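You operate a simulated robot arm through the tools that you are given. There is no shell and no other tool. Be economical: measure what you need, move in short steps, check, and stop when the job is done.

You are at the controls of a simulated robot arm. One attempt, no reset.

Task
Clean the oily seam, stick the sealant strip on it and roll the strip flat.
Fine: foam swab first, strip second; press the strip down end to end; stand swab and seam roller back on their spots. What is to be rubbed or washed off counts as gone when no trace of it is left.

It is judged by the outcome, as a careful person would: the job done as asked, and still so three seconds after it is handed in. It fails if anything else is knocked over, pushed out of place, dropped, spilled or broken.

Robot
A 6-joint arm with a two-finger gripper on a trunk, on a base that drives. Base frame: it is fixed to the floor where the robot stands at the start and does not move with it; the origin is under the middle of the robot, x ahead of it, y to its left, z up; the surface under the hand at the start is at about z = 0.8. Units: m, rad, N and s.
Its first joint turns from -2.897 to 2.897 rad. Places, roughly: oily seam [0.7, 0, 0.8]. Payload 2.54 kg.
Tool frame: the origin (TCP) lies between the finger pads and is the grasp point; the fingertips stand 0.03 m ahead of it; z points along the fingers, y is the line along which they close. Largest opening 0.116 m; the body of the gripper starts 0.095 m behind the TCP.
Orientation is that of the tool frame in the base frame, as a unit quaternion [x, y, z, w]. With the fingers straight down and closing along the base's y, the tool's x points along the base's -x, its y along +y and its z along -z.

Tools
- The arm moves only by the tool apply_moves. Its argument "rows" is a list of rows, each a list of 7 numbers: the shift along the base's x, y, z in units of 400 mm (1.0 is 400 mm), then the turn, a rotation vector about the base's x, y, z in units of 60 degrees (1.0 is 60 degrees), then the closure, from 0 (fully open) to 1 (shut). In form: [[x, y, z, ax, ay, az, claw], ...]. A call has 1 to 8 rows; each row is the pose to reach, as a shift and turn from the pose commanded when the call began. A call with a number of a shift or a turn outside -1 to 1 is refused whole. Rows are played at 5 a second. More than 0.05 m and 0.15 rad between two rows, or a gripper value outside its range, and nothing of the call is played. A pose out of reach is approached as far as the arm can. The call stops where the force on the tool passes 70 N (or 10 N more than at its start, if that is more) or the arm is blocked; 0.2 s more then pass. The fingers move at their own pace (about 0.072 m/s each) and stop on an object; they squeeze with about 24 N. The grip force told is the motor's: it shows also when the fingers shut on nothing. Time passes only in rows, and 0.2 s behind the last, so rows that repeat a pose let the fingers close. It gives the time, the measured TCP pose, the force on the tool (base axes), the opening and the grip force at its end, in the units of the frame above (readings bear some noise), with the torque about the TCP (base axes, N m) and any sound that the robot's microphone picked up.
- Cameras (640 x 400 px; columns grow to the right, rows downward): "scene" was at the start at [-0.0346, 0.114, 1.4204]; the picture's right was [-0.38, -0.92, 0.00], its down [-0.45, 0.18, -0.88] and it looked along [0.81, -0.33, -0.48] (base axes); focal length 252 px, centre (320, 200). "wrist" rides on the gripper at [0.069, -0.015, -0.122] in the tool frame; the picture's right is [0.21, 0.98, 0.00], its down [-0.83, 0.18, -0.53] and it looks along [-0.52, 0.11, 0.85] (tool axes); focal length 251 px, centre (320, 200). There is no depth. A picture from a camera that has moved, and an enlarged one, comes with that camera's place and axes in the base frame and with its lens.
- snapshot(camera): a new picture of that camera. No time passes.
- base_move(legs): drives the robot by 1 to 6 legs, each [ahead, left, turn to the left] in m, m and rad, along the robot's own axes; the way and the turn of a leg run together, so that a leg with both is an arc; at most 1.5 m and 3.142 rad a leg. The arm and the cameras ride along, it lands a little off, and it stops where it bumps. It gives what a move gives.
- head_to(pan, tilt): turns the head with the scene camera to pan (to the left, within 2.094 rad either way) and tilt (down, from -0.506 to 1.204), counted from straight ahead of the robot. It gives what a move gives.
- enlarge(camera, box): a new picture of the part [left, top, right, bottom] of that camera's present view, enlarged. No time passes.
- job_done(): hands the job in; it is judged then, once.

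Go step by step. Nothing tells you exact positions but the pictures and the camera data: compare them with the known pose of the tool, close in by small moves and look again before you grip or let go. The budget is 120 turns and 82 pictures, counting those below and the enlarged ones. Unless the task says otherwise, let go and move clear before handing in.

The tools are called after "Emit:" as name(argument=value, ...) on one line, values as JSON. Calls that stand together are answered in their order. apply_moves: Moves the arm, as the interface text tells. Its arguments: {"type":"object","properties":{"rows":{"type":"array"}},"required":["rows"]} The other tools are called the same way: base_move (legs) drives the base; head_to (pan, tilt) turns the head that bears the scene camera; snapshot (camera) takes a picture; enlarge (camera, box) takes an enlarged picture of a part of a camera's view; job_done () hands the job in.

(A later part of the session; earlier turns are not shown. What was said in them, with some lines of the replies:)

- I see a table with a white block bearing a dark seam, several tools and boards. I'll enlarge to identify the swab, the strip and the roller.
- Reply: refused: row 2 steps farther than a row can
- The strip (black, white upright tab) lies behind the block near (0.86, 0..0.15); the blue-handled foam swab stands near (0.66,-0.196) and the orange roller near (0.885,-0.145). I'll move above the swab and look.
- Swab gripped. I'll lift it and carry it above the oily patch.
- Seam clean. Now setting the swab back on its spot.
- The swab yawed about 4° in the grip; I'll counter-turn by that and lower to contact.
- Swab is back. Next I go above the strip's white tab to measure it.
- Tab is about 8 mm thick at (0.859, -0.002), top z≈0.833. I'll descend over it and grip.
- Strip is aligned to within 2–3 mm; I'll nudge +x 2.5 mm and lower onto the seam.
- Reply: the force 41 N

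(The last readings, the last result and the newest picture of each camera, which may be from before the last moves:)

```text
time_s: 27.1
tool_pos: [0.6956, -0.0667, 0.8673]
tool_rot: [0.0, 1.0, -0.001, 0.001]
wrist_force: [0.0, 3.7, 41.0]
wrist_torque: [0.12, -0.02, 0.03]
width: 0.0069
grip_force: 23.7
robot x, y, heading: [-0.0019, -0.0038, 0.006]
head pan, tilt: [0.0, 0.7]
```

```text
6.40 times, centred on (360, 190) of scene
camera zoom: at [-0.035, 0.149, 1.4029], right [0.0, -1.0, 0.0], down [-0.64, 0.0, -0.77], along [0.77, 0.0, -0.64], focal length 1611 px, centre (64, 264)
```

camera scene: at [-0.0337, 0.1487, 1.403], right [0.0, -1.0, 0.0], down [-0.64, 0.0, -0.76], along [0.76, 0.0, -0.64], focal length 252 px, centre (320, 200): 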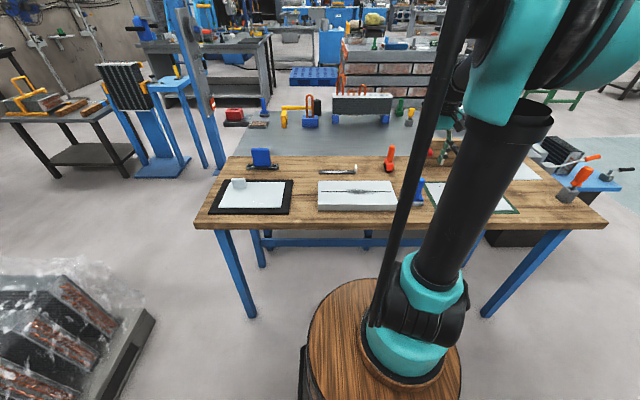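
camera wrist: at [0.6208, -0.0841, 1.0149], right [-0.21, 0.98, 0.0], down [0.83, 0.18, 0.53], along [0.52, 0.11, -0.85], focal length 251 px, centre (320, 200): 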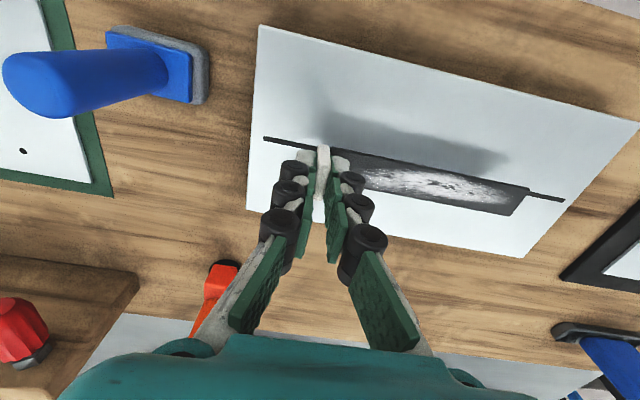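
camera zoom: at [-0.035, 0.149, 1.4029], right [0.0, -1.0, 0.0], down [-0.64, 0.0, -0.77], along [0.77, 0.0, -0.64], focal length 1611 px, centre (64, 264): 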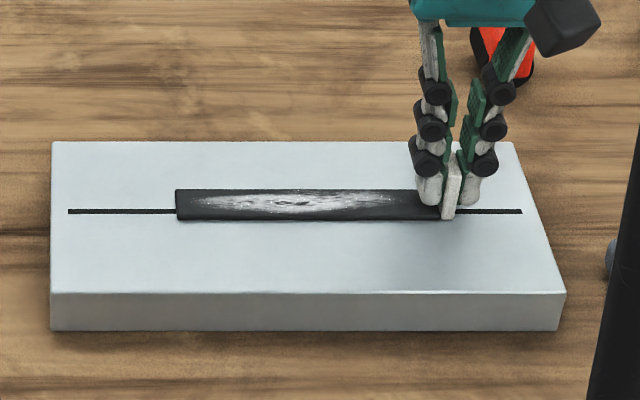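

Strip sits on the seam, covering it. Easing the pressure, releasing and rising.

Emit:
apply_moves(rows=[[0, 0, 0.004, 0, 0, 0, 1], [0, 0, 0.004, 0, 0, 0, 0.75], [0, 0, 0.006, 0, 0, 0, 0.75], [0, 0, 0.03, 0, 0, 0, 0.75], [0, 0, 0.13, 0, 0, 0, 0.75], [0, 0, 0.23, 0, 0, 0, 0.5]])

Emit:
snapshot(camera="wrist")

Emit:
enlarge(camera="scene", box=[310, 160, 410, 220])

```text
time_s: 28.5
tool_pos: [0.696, -0.0692, 0.9583]
tool_rot: [0.0, 1.0, -0.001, 0.0]
wrist_force: [0.2, -0.4, -0.7]
wrist_torque: [0.01, -0.01, -0.02]
width: 0.0579
grip_force: 0.0
robot x, y, heading: [0.0003, 0.0031, 0.001]
head pan, tilt: [0.0, 0.7]
```

```text
39 pictures are left
camera wrist: at [0.6267, -0.0852, 1.0806], right [-0.21, 0.98, 0.0], down [0.83, 0.18, 0.53], along [0.52, 0.11, -0.85], focal length 251 px, centre (320, 200)
```

wrist: 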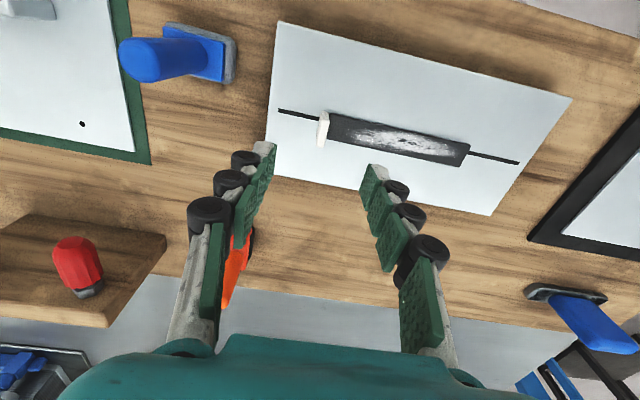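

```text
6.40 times, centred on (360, 190) of scene
camera zoom: at [-0.0336, 0.1487, 1.403], right [0.0, -1.0, 0.0], down [-0.64, 0.0, -0.76], along [0.76, 0.0, -0.64], focal length 1611 px, centre (64, 264)
```

zoom: 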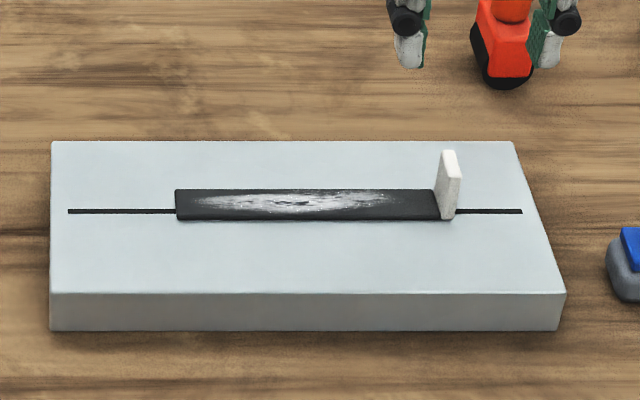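

Strip lies flat on the seam. Now to the orange roller at about (0.88,-0.143).

Emit:
apply_moves(rows=[[0.05, -0.03, 0.1, 0, 0, 0, 0.5], [0.16, -0.06, 0.1, 0, 0, 0, 0.5], [0.27, -0.1, 0.1, 0, 0, 0, 0.5], [0.38, -0.14, 0.1, 0, 0, 0, 0.5], [0.46, -0.185, 0.1, 0, 0, 0, 0.5]])

Emit:
snapshot(camera="wrist")

Emit:
enlarge(camera="wrist", box=[265, 80, 375, 170])

Emit:
enlarge(camera="scene", box=[360, 130, 440, 190])

```text
time_s: 29.7
tool_pos: [0.8804, -0.1414, 0.9972]
tool_rot: [0.0, 1.0, -0.001, 0.0]
wrist_force: [-0.8, 0.3, 0.9]
wrist_torque: [-0.03, -0.05, 0.0]
width: 0.058
grip_force: 0.0
robot x, y, heading: [0.0019, 0.0001, -0.002]
head pan, tilt: [0.0, 0.7]
```

```text
37 pictures are left
camera wrist: at [0.8105, -0.1573, 1.1193], right [-0.21, 0.98, 0.0], down [0.83, 0.18, 0.53], along [0.52, 0.11, -0.85], focal length 251 px, centre (320, 200)
```

wrist: 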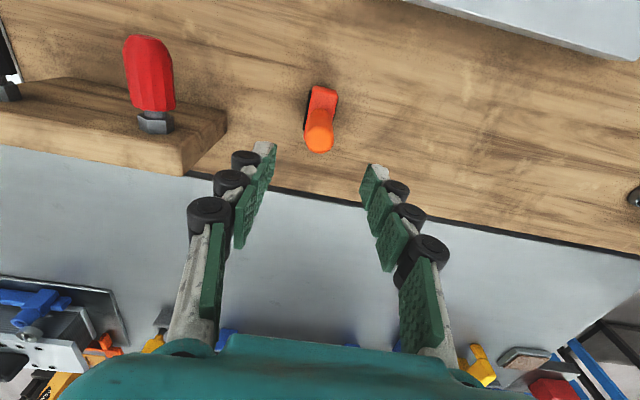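

```text
4.44 times, centred on (320, 125) of wrist
camera zoom: at [0.8105, -0.1573, 1.1193], right [-0.21, 0.98, 0.0], down [0.83, 0.18, 0.53], along [0.52, 0.11, -0.85], focal length 1118 px, centre (320, 533)
```

zoom: 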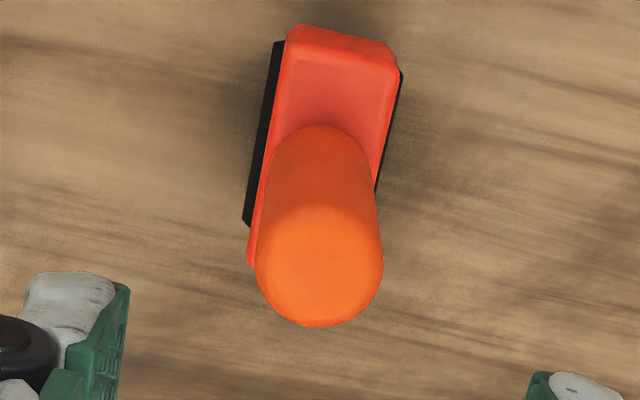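

```text
6.67 times, centred on (400, 160) of scene
camera zoom: at [-0.0341, 0.1488, 1.4029], right [0.0, -1.0, 0.0], down [-0.64, 0.0, -0.77], along [0.77, 0.0, -0.64], focal length 1678 px, centre (-213, 467)
```

zoom: 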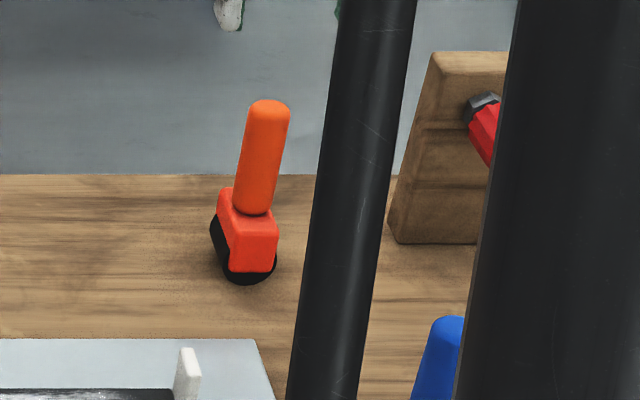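

Emit:
apply_moves(rows=[[-0.003, -0.005, -0.1, 0, 0, 0, 0.5], [-0.003, -0.005, -0.2, 0, 0, 0, 0.5], [-0.003, -0.005, -0.25, 0, 0, 0, 0.5], [-0.003, -0.005, -0.2725, 0, 0, 0, 0.5], [-0.003, -0.005, -0.2725, 0, 0, 0, 0.6]])

Emit:
snapshot(camera="wrist")

```text
time_s: 30.9
tool_pos: [0.8781, -0.1458, 0.8893]
tool_rot: [0.0, 1.0, -0.001, 0.0]
wrist_force: [-1.0, -0.1, 0.9]
wrist_torque: [-0.04, 0.02, 0.02]
width: 0.0463
grip_force: 0.1
robot x, y, heading: [-0.0023, -0.0003, 0.0]
head pan, tilt: [0.0, 0.7]
```

```text
34 pictures are left
camera wrist: at [0.8087, -0.1611, 1.0116], right [-0.21, 0.98, 0.0], down [0.83, 0.18, 0.53], along [0.52, 0.11, -0.85], focal length 251 px, centre (320, 200)
```

wrist: 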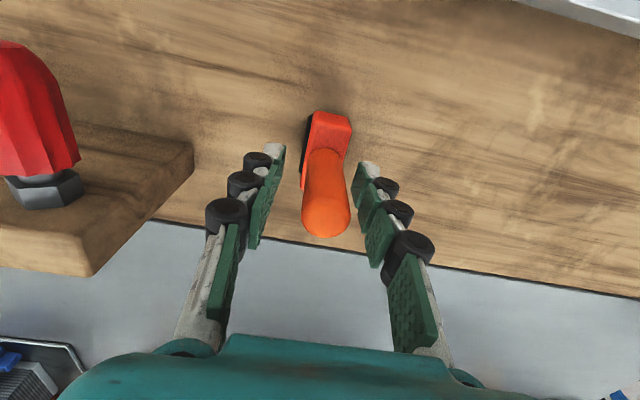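

Emit:
apply_moves(rows=[[0, 0.006, 0, 0, 0, 0, 0.6], [0, 0.006, 0, 0, 0, 0, 1], [0, 0.006, 0, 0, 0, 0, 1], [0, 0.006, 0, 0, 0, 0, 1]])

Emit:
snapshot(camera="wrist")

```text
time_s: 31.9
tool_pos: [0.8768, -0.1421, 0.8896]
tool_rot: [0.001, 1.0, -0.001, 0.001]
wrist_force: [-0.2, 1.1, 0.0]
wrist_torque: [0.12, 0.0, 0.0]
width: 0.0241
grip_force: 24.2
robot x, y, heading: [0.001, 0.0002, -0.003]
head pan, tilt: [0.0, 0.7]
```

```text
33 pictures are left
camera wrist: at [0.8087, -0.1583, 1.0116], right [-0.21, 0.98, 0.0], down [0.83, 0.18, 0.53], along [0.52, 0.11, -0.85], focal length 251 px, centre (320, 200)
```

wrist: 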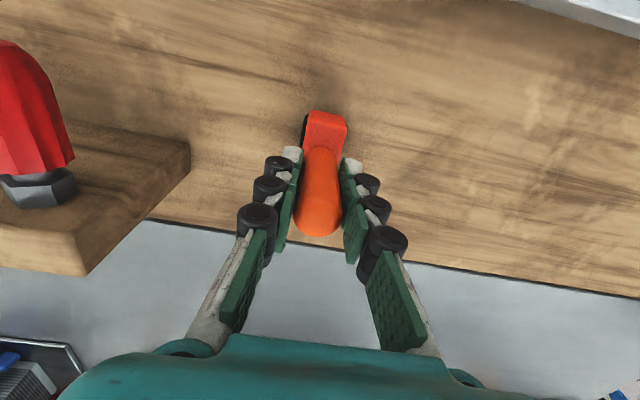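

Roller gripped (rest pose TCP (0.877,-0.142,0.8893)). Lift and carry it over the strip's middle.

Emit:
apply_moves(rows=[[0, 0, 0.1, 0, 0, 0, 1], [0, 0, 0.2, 0, 0, 0, 1], [-0.08, 0.08, 0.2, 0, 0, 0, 1], [-0.16, 0.14, 0.2, 0, 0, 0, 1], [-0.24, 0.2, 0.2, 0, 0, 0, 1], [-0.32, 0.26, 0.2, 0, 0, 0, 1], [-0.4, 0.32, 0.2, 0, 0, 0, 1], [-0.457, 0.37, 0.2, 0, 0, 0, 1]])

Emit:
apply_moves(rows=[[0, 0, -0.06, 0, 0, 0, 1], [0, 0, -0.09, 0, 0, 0, 1]])

Emit:
snapshot(camera="wrist")

Emit:
enlarge(camera="scene", box=[310, 140, 420, 220])

```text
time_s: 33.7
tool_pos: [0.694, 0.006, 0.9679]
tool_rot: [0.001, 1.0, -0.002, 0.001]
wrist_force: [0.4, 0.5, -3.0]
wrist_torque: [-0.01, 0.04, -0.01]
width: 0.0242
grip_force: 23.7
robot x, y, heading: [0.0028, 0.0046, 0.0]
head pan, tilt: [0.0, 0.7]
```

```text
time_s: 34.3
tool_pos: [0.6961, 0.0059, 0.9324]
tool_rot: [0.0, 1.0, -0.001, 0.0]
wrist_force: [-1.3, -0.5, -1.8]
wrist_torque: [0.0, 0.01, -0.04]
width: 0.024
grip_force: 24.3
robot x, y, heading: [0.0042, -0.0002, -0.003]
head pan, tilt: [0.0, 0.7]
```

```text
32 pictures are left
camera wrist: at [0.6266, -0.0096, 1.0545], right [-0.21, 0.98, 0.0], down [0.83, 0.18, 0.53], along [0.52, 0.11, -0.85], focal length 251 px, centre (320, 200)
```

wrist: 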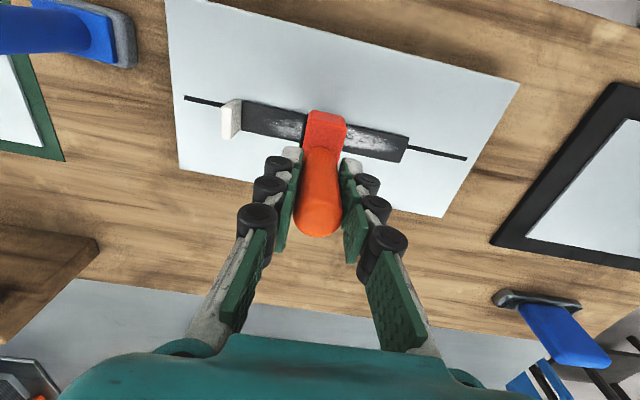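

```text
5.00 times, centred on (365, 180) of scene
camera zoom: at [-0.0337, 0.1487, 1.403], right [0.0, -1.0, 0.0], down [-0.64, 0.0, -0.76], along [0.76, 0.0, -0.64], focal length 1258 px, centre (95, 300)
```

zoom: 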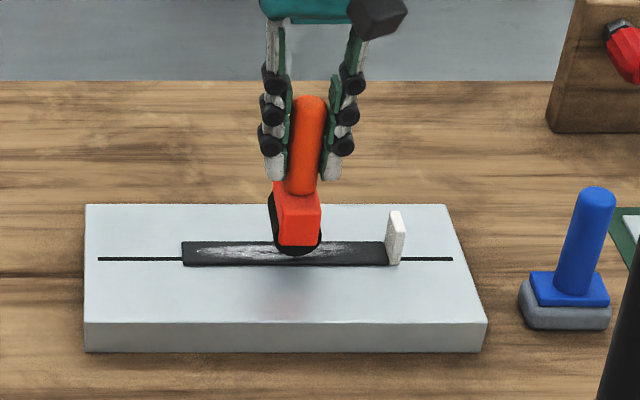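

Emit:
apply_moves(rows=[[-0.004, 0, -0.012, 0, 0, 0, 1], [-0.004, 0, -0.018, 0, 0, 0, 1], [-0.004, 0, -0.023, 0, 0, 0, 1]])

```text
time_s: 35.1
tool_pos: [0.693, 0.0071, 0.9244]
tool_rot: [0.0, 1.0, -0.001, 0.0]
wrist_force: [-0.1, -0.9, -1.4]
wrist_torque: [-0.03, 0.02, 0.02]
width: 0.0239
grip_force: 23.7
robot x, y, heading: [0.0017, -0.0007, -0.0]
head pan, tilt: [0.0, 0.7]
```

Emit:
apply_moves(rows=[[0, 0, -0.005, 0, 0, 0, 1], [0, 0, -0.009, 0, 0, 0, 1], [0, 0, -0.012, 0, 0, 0, 1]])

```text
time_s: 35.9
tool_pos: [0.6936, 0.0065, 0.9208]
tool_rot: [0.0, 1.0, -0.001, 0.001]
wrist_force: [1.6, -0.8, 19.7]
wrist_torque: [-0.06, -0.12, -0.02]
width: 0.0242
grip_force: 24.6
robot x, y, heading: [-0.0006, -0.0008, 0.001]
head pan, tilt: [0.0, 0.7]
```

Emit:
apply_moves(rows=[[0, 0.05, 0, 0, 0, 0, 1], [0, 0.1, 0, 0, 0, 0, 1], [0, 0.15, 0, 0, 0, 0, 1], [0, 0.185, 0, 0, 0, 0, 1], [0, 0.13, 0, 0, 0, 0, 1], [0, 0.08, 0, 0, 0, 0, 1], [0, 0.03, 0, 0, 0, 0, 1]])

Emit:
enlarge(camera="scene", box=[310, 140, 420, 220])

```text
time_s: 37.5
tool_pos: [0.6916, 0.0204, 0.9203]
tool_rot: [-0.001, 1.0, 0.0, 0.0]
wrist_force: [0.0, 14.1, 20.3]
wrist_torque: [0.91, -0.04, 0.05]
width: 0.0246
grip_force: 23.9
robot x, y, heading: [0.0053, -0.004, 0.001]
head pan, tilt: [0.0, 0.7]
```

```text
5.00 times, centred on (365, 180) of scene
camera zoom: at [-0.0344, 0.1494, 1.4029], right [0.0, -1.0, 0.0], down [-0.64, 0.0, -0.77], along [0.77, 0.0, -0.64], focal length 1258 px, centre (95, 300)
```

zoom: 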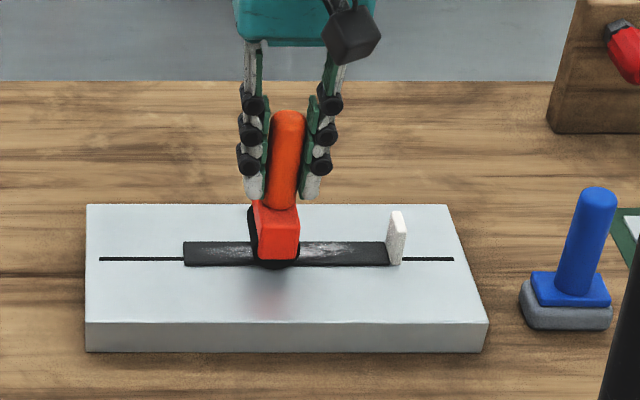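

Emit:
apply_moves(rows=[[0, -0.04, 0, 0, 0, 0, 1], [0, -0.08, 0, 0, 0, 0, 1], [0, -0.12, 0, 0, 0, 0, 1], [0, -0.145, 0, 0, 0, 0, 1]])

Emit:
enlarge(camera="scene", box=[310, 140, 420, 220])

Emit:
snapshot(camera="wrist")

```text
time_s: 38.5
tool_pos: [0.6927, -0.041, 0.9189]
tool_rot: [-0.001, 1.0, -0.001, 0.0]
wrist_force: [-0.2, 10.7, 14.1]
wrist_torque: [0.72, -0.01, 0.01]
width: 0.0244
grip_force: 24.0
robot x, y, heading: [0.002, -0.0014, -0.002]
head pan, tilt: [0.0, 0.7]
```

```text
5.00 times, centred on (365, 180) of scene
camera zoom: at [-0.0342, 0.1491, 1.4029], right [0.0, -1.0, 0.0], down [-0.64, 0.0, -0.77], along [0.77, 0.0, -0.64], focal length 1258 px, centre (95, 300)
```

zoom: 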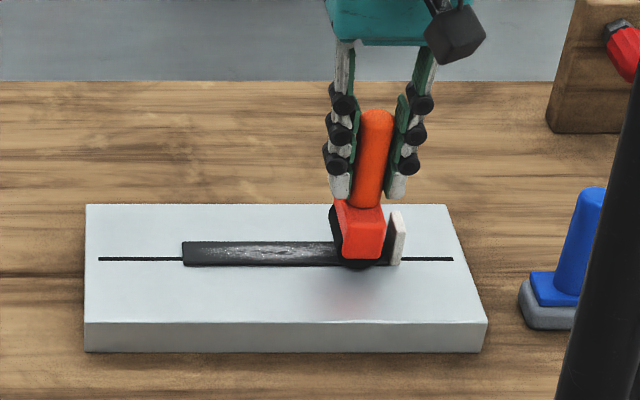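

```text
28 pictures are left
camera wrist: at [0.6237, -0.0555, 1.0411], right [-0.21, 0.98, 0.0], down [0.83, 0.18, 0.53], along [0.52, 0.11, -0.85], focal length 251 px, centre (320, 200)
```

wrist: 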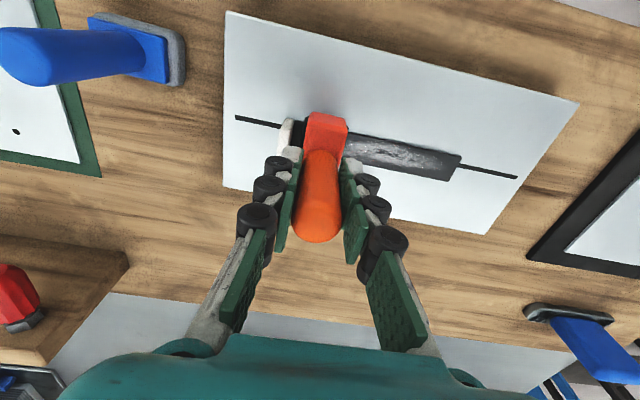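

Emit:
apply_moves(rows=[[0, 0.04, 0, 0, 0, 0, 1], [0, 0.08, 0, 0, 0, 0, 1], [0, 0.12, 0, 0, 0, 0, 1], [0, 0.16, 0, 0, 0, 0, 1], [0, 0.2, 0, 0, 0, 0, 1], [0, 0.24, 0, 0, 0, 0, 1], [0, 0.28, 0, 0, 0, 0, 1], [0, 0.31, 0, 0, 0, 0, 1]])

Emit:
enlarge(camera="scene", box=[310, 140, 420, 220])

```text
time_s: 40.3
tool_pos: [0.6935, 0.0837, 0.9206]
tool_rot: [0.001, 1.0, -0.001, 0.0]
wrist_force: [-0.5, 0.8, -2.6]
wrist_torque: [-0.03, 0.0, 0.01]
width: 0.0244
grip_force: 24.2
robot x, y, heading: [0.0012, 0.0029, 0.004]
head pan, tilt: [0.0, 0.7]
```

```text
5.00 times, centred on (365, 180) of scene
camera zoom: at [-0.0336, 0.1487, 1.403], right [0.0, -1.0, 0.0], down [-0.64, 0.0, -0.76], along [0.76, 0.0, -0.64], focal length 1258 px, centre (95, 300)
```

zoom: 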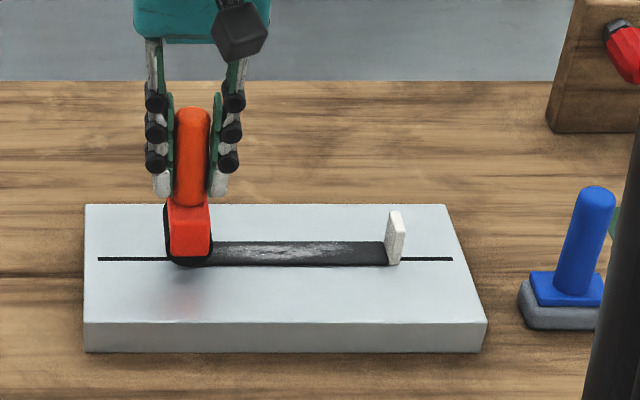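

Emit:
apply_moves(rows=[[0, -0.02, -0.005, 0, 0, 0, 1], [0, -0.05, -0.007, 0, 0, 0, 1], [0, -0.09, -0.007, 0, 0, 0, 1], [0, -0.13, -0.007, 0, 0, 0, 1], [0, -0.17, -0.007, 0, 0, 0, 1], [0, -0.21, -0.007, 0, 0, 0, 1], [0, -0.26, -0.007, 0, 0, 0, 1], [0, -0.31, -0.007, 0, 0, 0, 1]])

Emit:
enlarge(camera="scene", box=[310, 140, 420, 220])

```text
time_s: 42.1
tool_pos: [0.6921, -0.0403, 0.9166]
tool_rot: [0.001, 1.0, 0.0, 0.0]
wrist_force: [0.2, -0.3, -2.3]
wrist_torque: [-0.02, 0.01, -0.03]
width: 0.0244
grip_force: 23.5
robot x, y, heading: [-0.0009, -0.0007, 0.002]
head pan, tilt: [0.0, 0.7]
```

```text
5.00 times, centred on (365, 180) of scene
camera zoom: at [-0.0336, 0.1486, 1.403], right [0.0, -1.0, 0.0], down [-0.64, 0.0, -0.76], along [0.76, 0.0, -0.64], focal length 1258 px, centre (95, 300)
```

zoom: 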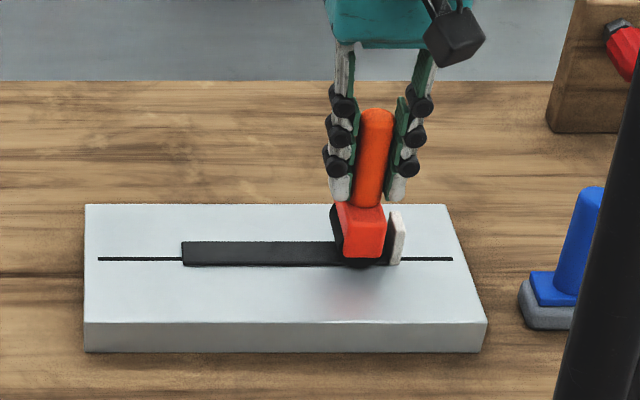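

Emit:
apply_moves(rows=[[0, 0, -0.004, 0, 0, 0, 1], [0, 0, -0.008, 0, 0, 0, 1]])

```text
time_s: 42.7
tool_pos: [0.693, -0.0396, 0.9139]
tool_rot: [0.001, 1.0, -0.001, 0.001]
wrist_force: [0.9, 0.7, 18.2]
wrist_torque: [0.0, -0.12, 0.0]
width: 0.0244
grip_force: 23.7
robot x, y, heading: [-0.0017, 0.0013, -0.0]
head pan, tilt: [0.0, 0.7]
```

Emit:
apply_moves(rows=[[0, -0.004, 0, 0, 0, 0, 1], [0, 0.05, 0, 0, 0, 0, 1], [0, 0.1, -0.002, 0, 0, 0, 1], [0, 0.15, -0.002, 0, 0, 0, 1], [0, 0.2, -0.004, 0, 0, 0, 1], [0, 0.25, -0.004, 0, 0, 0, 1], [0, 0.29, -0.005, 0, 0, 0, 1], [0, 0.31, -0.005, 0, 0, 0, 1]])

Emit:
enlarge(camera="scene", box=[310, 140, 420, 220])

```text
time_s: 44.5
tool_pos: [0.6915, 0.0848, 0.9112]
tool_rot: [0.0, 1.0, -0.002, 0.0]
wrist_force: [-0.3, -9.2, 10.9]
wrist_torque: [-0.67, 0.05, -0.01]
width: 0.0245
grip_force: 24.0
robot x, y, heading: [0.0014, 0.0025, 0.004]
head pan, tilt: [0.0, 0.7]
```

```text
5.00 times, centred on (365, 180) of scene
camera zoom: at [-0.034, 0.1484, 1.403], right [0.0, -1.0, 0.0], down [-0.64, 0.0, -0.77], along [0.77, 0.0, -0.64], focal length 1258 px, centre (95, 300)
```

zoom: 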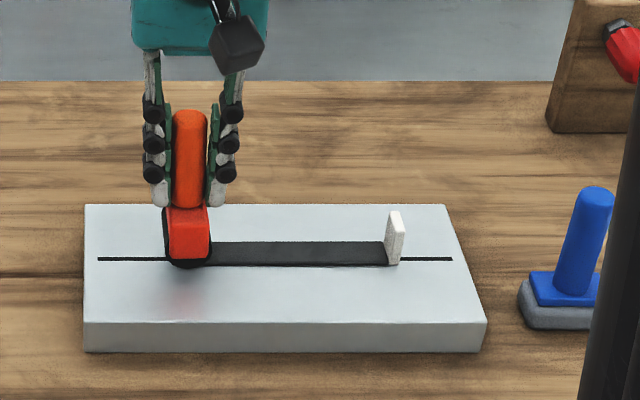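

Emit:
apply_moves(rows=[[0, 0, 0.05, 0, 0, 0, 1], [0, 0, 0.15, 0, 0, 0, 1], [0, 0, 0.25, 0, 0, 0, 1]])

Emit:
snapshot(camera="wrist")

Emit:
enlarge(camera="scene", box=[310, 160, 410, 220])

```text
time_s: 45.3
tool_pos: [0.6933, 0.0835, 1.0098]
tool_rot: [0.001, 1.0, -0.002, -0.001]
wrist_force: [0.6, 1.4, -2.0]
wrist_torque: [0.0, 0.0, 0.01]
width: 0.0243
grip_force: 23.6
robot x, y, heading: [0.0005, -0.0004, 0.003]
head pan, tilt: [0.0, 0.7]
```

```text
24 pictures are left
camera wrist: at [0.6246, 0.0674, 1.132], right [-0.21, 0.98, 0.0], down [0.83, 0.18, 0.53], along [0.52, 0.11, -0.85], focal length 251 px, centre (320, 200)
```

wrist: 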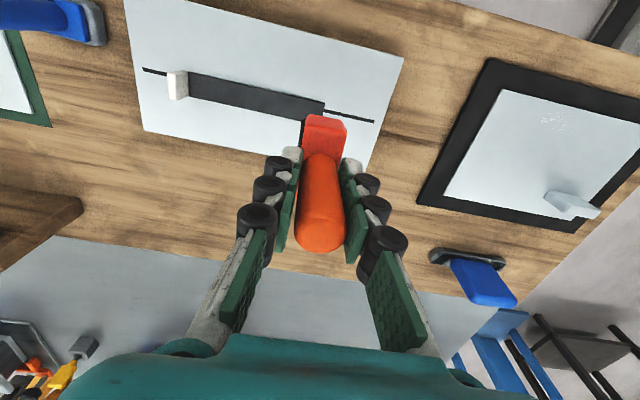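

```text
6.40 times, centred on (360, 190) of scene
camera zoom: at [-0.0336, 0.1488, 1.403], right [0.0, -1.0, 0.0], down [-0.64, 0.0, -0.76], along [0.76, 0.0, -0.64], focal length 1611 px, centre (64, 264)
```

zoom: 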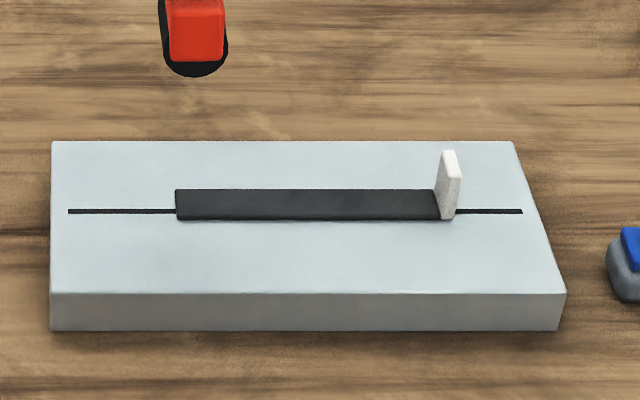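

Strip is rolled flat with no streaks left. Carrying the roller back above its spot.

Emit:
apply_moves(rows=[[0.07, -0.09, 0, 0, 0, 0, 1], [0.14, -0.18, 0, 0, 0, 0, 1], [0.21, -0.27, 0, 0, 0, 0, 1], [0.28, -0.36, 0, 0, 0, 0, 1], [0.35, -0.45, 0, 0, 0, 0, 1], [0.41, -0.52, 0, 0, 0, 0, 1], [0.459, -0.565, 0, 0, 0, 0, 1], [0.459, -0.565, -0.1, 0, 0, 0, 1]])

Emit:
apply_moves(rows=[[0, 0, -0.08, 0, 0, 0, 1], [0, 0, -0.14, 0, 0, 0, 1]])

Emit:
snapshot(camera="wrist")

Emit:
enlarge(camera="wrist", box=[270, 95, 380, 175])

Emit:
enlarge(camera="scene", box=[360, 130, 440, 190])

```text
time_s: 47.1
tool_pos: [0.8796, -0.1429, 0.971]
tool_rot: [0.001, 1.0, -0.001, 0.0]
wrist_force: [0.2, -0.2, -2.9]
wrist_torque: [-0.01, -0.02, -0.01]
width: 0.0242
grip_force: 24.1
robot x, y, heading: [-0.0018, 0.0011, -0.005]
head pan, tilt: [0.0, 0.7]
```

```text
time_s: 47.7
tool_pos: [0.8768, -0.1426, 0.9151]
tool_rot: [0.0, 1.0, -0.001, 0.0]
wrist_force: [-0.4, -0.7, -2.7]
wrist_torque: [0.01, 0.03, 0.01]
width: 0.0242
grip_force: 23.7
robot x, y, heading: [0.0011, 0.0005, 0.004]
head pan, tilt: [0.0, 0.7]
```

```text
22 pictures are left
camera wrist: at [0.8082, -0.1588, 1.038], right [-0.21, 0.98, 0.0], down [0.83, 0.18, 0.53], along [0.52, 0.11, -0.85], focal length 251 px, centre (320, 200)
```

wrist: 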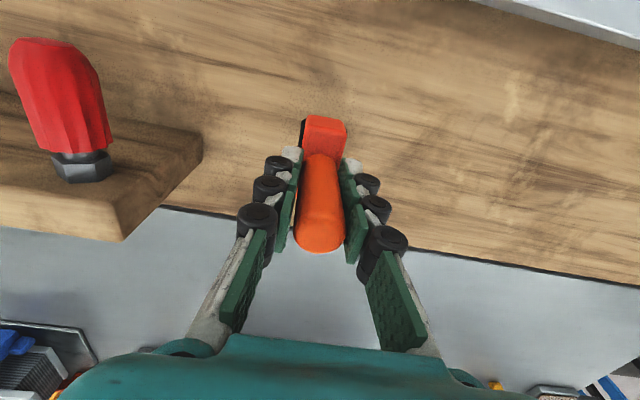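

```text
5.00 times, centred on (325, 135) of wrist
camera zoom: at [0.8082, -0.1588, 1.038], right [-0.21, 0.98, 0.0], down [0.83, 0.18, 0.53], along [0.52, 0.11, -0.85], focal length 1257 px, centre (295, 525)
```

zoom: 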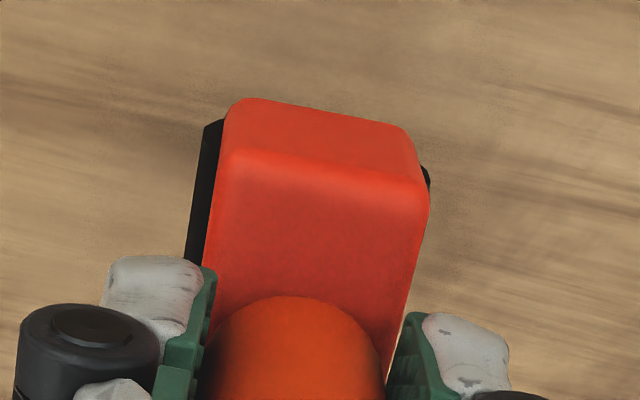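

```text
6.67 times, centred on (400, 160) of scene
camera zoom: at [-0.0337, 0.1486, 1.403], right [0.0, -1.0, 0.0], down [-0.64, 0.0, -0.76], along [0.76, 0.0, -0.64], focal length 1678 px, centre (-213, 467)
```

zoom: 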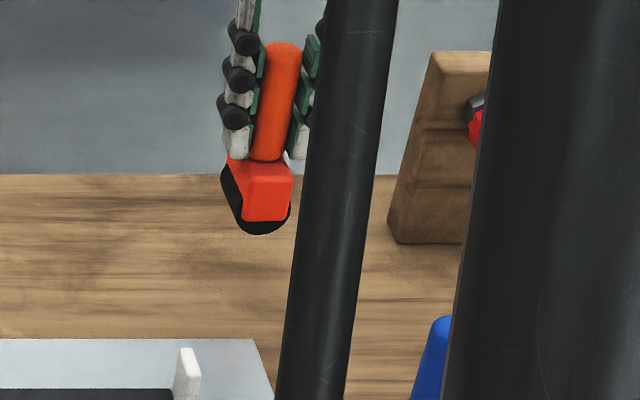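

Emit:
apply_moves(rows=[[0, 0, -0.06, 0, 0, 0, 1], [0, 0, -0.08, 0, 0, 0, 1], [0, 0, -0.086, 0, 0, 0, 1], [0, 0, -0.09, 0, 0, 0, 1]])

```text
time_s: 48.7
tool_pos: [0.8772, -0.1418, 0.8804]
tool_rot: [0.0, 1.0, -0.001, 0.0]
wrist_force: [-0.7, 0.2, -1.9]
wrist_torque: [0.01, 0.03, 0.01]
width: 0.0242
grip_force: 23.9
robot x, y, heading: [0.0021, 0.0003, -0.002]
head pan, tilt: [0.0, 0.7]
```

Emit:
apply_moves(rows=[[0, 0, -0.004, 0, 0, 0, 1], [0, 0, -0.007, 0, 0, 0, 1], [0, 0, -0.01, 0, 0, 0, 1]])

```text
time_s: 49.5
tool_pos: [0.8769, -0.1423, 0.8772]
tool_rot: [0.002, 1.0, 0.0, 0.001]
wrist_force: [5.7, -1.3, 18.5]
wrist_torque: [-0.1, -0.22, -0.02]
width: 0.0243
grip_force: 23.8
robot x, y, heading: [0.0034, -0.0025, 0.001]
head pan, tilt: [0.0, 0.7]
```

Emit:
apply_moves(rows=[[0, 0, 0.004, 0, 0, 0, 1], [0, 0, 0.004, 0, 0, 0, 0.6], [0, 0, 0.004, 0, 0, 0, 0.6], [0, 0, 0.05, 0, 0, 0, 0.6], [0, 0, 0.15, 0, 0, 0, 0.6], [0, 0, 0.27, 0, 0, 0, 0.6]])

Emit:
snapshot(camera="wrist")

Emit:
enlarge(camera="scene", box=[360, 130, 440, 190])

```text
time_s: 50.9
tool_pos: [0.8752, -0.1433, 0.9868]
tool_rot: [0.0, 1.0, -0.001, 0.0]
wrist_force: [0.8, 0.0, 0.2]
wrist_torque: [0.0, 0.05, 0.03]
width: 0.0465
grip_force: 0.0
robot x, y, heading: [-0.0017, -0.0, -0.001]
head pan, tilt: [0.0, 0.7]
```

```text
19 pictures are left
camera wrist: at [0.8067, -0.1589, 1.1084], right [-0.21, 0.98, 0.0], down [0.83, 0.18, 0.53], along [0.52, 0.11, -0.85], focal length 251 px, centre (320, 200)
```

wrist: 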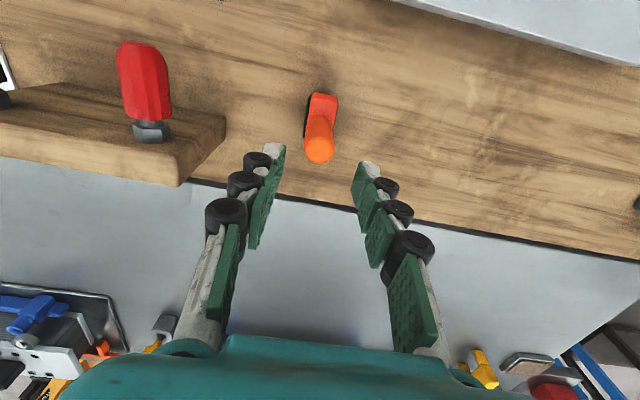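

```text
6.67 times, centred on (400, 160) of scene
camera zoom: at [-0.0334, 0.1486, 1.403], right [0.0, -1.0, 0.0], down [-0.64, 0.0, -0.76], along [0.76, 0.0, -0.64], focal length 1678 px, centre (-213, 467)
```

zoom: 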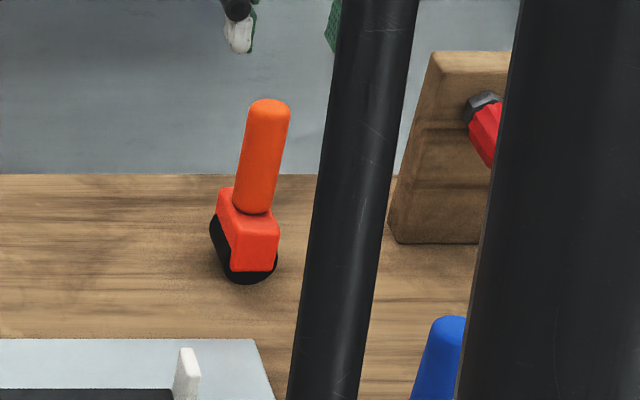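

The roller stands as before. I'll rise clear over the block and check the strip and swab one last time.

Emit:
apply_moves(rows=[[-0.08, 0, 0.08, 0, 0, 0, 0.5], [-0.19, 0.05, 0.1, 0, 0, 0, 0.5], [-0.3, 0.09, 0.12, 0, 0, 0, 0.5], [-0.41, 0.13, 0.13, 0, 0, 0, 0.5], [-0.5, 0.15, 0.15, 0, 0, 0, 0.5]])

Emit:
snapshot(camera="wrist")

Emit:
enlarge(camera="wrist", box=[180, 50, 520, 240])

```text
time_s: 52.1
tool_pos: [0.6757, -0.0828, 1.0428]
tool_rot: [0.002, 1.0, -0.001, 0.001]
wrist_force: [0.8, 0.5, 0.2]
wrist_torque: [0.04, 0.03, -0.02]
width: 0.0581
grip_force: 0.2
robot x, y, heading: [-0.0009, -0.0016, 0.002]
head pan, tilt: [0.0, 0.7]
```

```text
17 pictures are left
camera wrist: at [0.6063, -0.0987, 1.1654], right [-0.21, 0.98, 0.0], down [0.83, 0.18, 0.53], along [0.52, 0.11, -0.85], focal length 251 px, centre (320, 200)
```

wrist: 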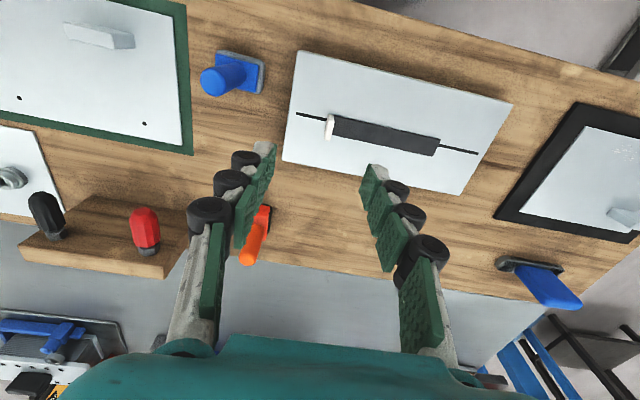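

```text
1.88 times, centred on (350, 145) of wrist
camera zoom: at [0.6063, -0.0987, 1.1654], right [-0.21, 0.98, 0.0], down [0.83, 0.18, 0.53], along [0.52, 0.11, -0.85], focal length 473 px, centre (264, 304)
```

zoom: 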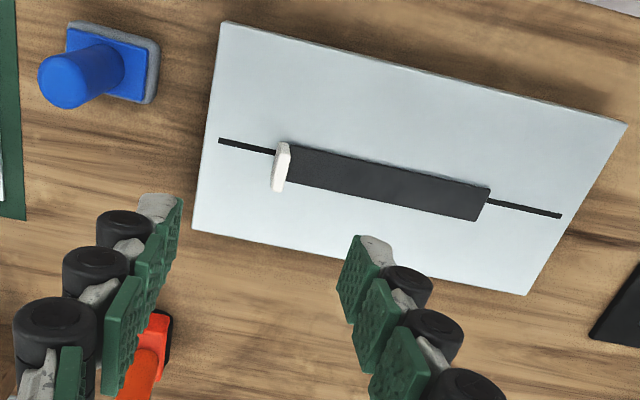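

Oil gone, strip flat and clean along the seam, swab and roller on their spots, gripper empty and clear. Handing in.

Emit:
job_done()

```text
The job is handed in.
```

The seam is wiped clean with no trace of oil visible, and the sealant strip is on it. The strip is rolled flat with no streaks left, and the swab and roller are standing back on their spots.

- **Strip position:** it sits about 3 mm off the seam's centreline across its width, but covers the seam along its whole length. The strip is about 15 cm and the seam about 26 cm, so I placed it over the stretch that was oily.
- **Rolling near the tab:** the upright tab kept the roller's centre about 2 cm from that end. That end was pressed by the edge of the roller and when I set the strip down, not by a full pass.
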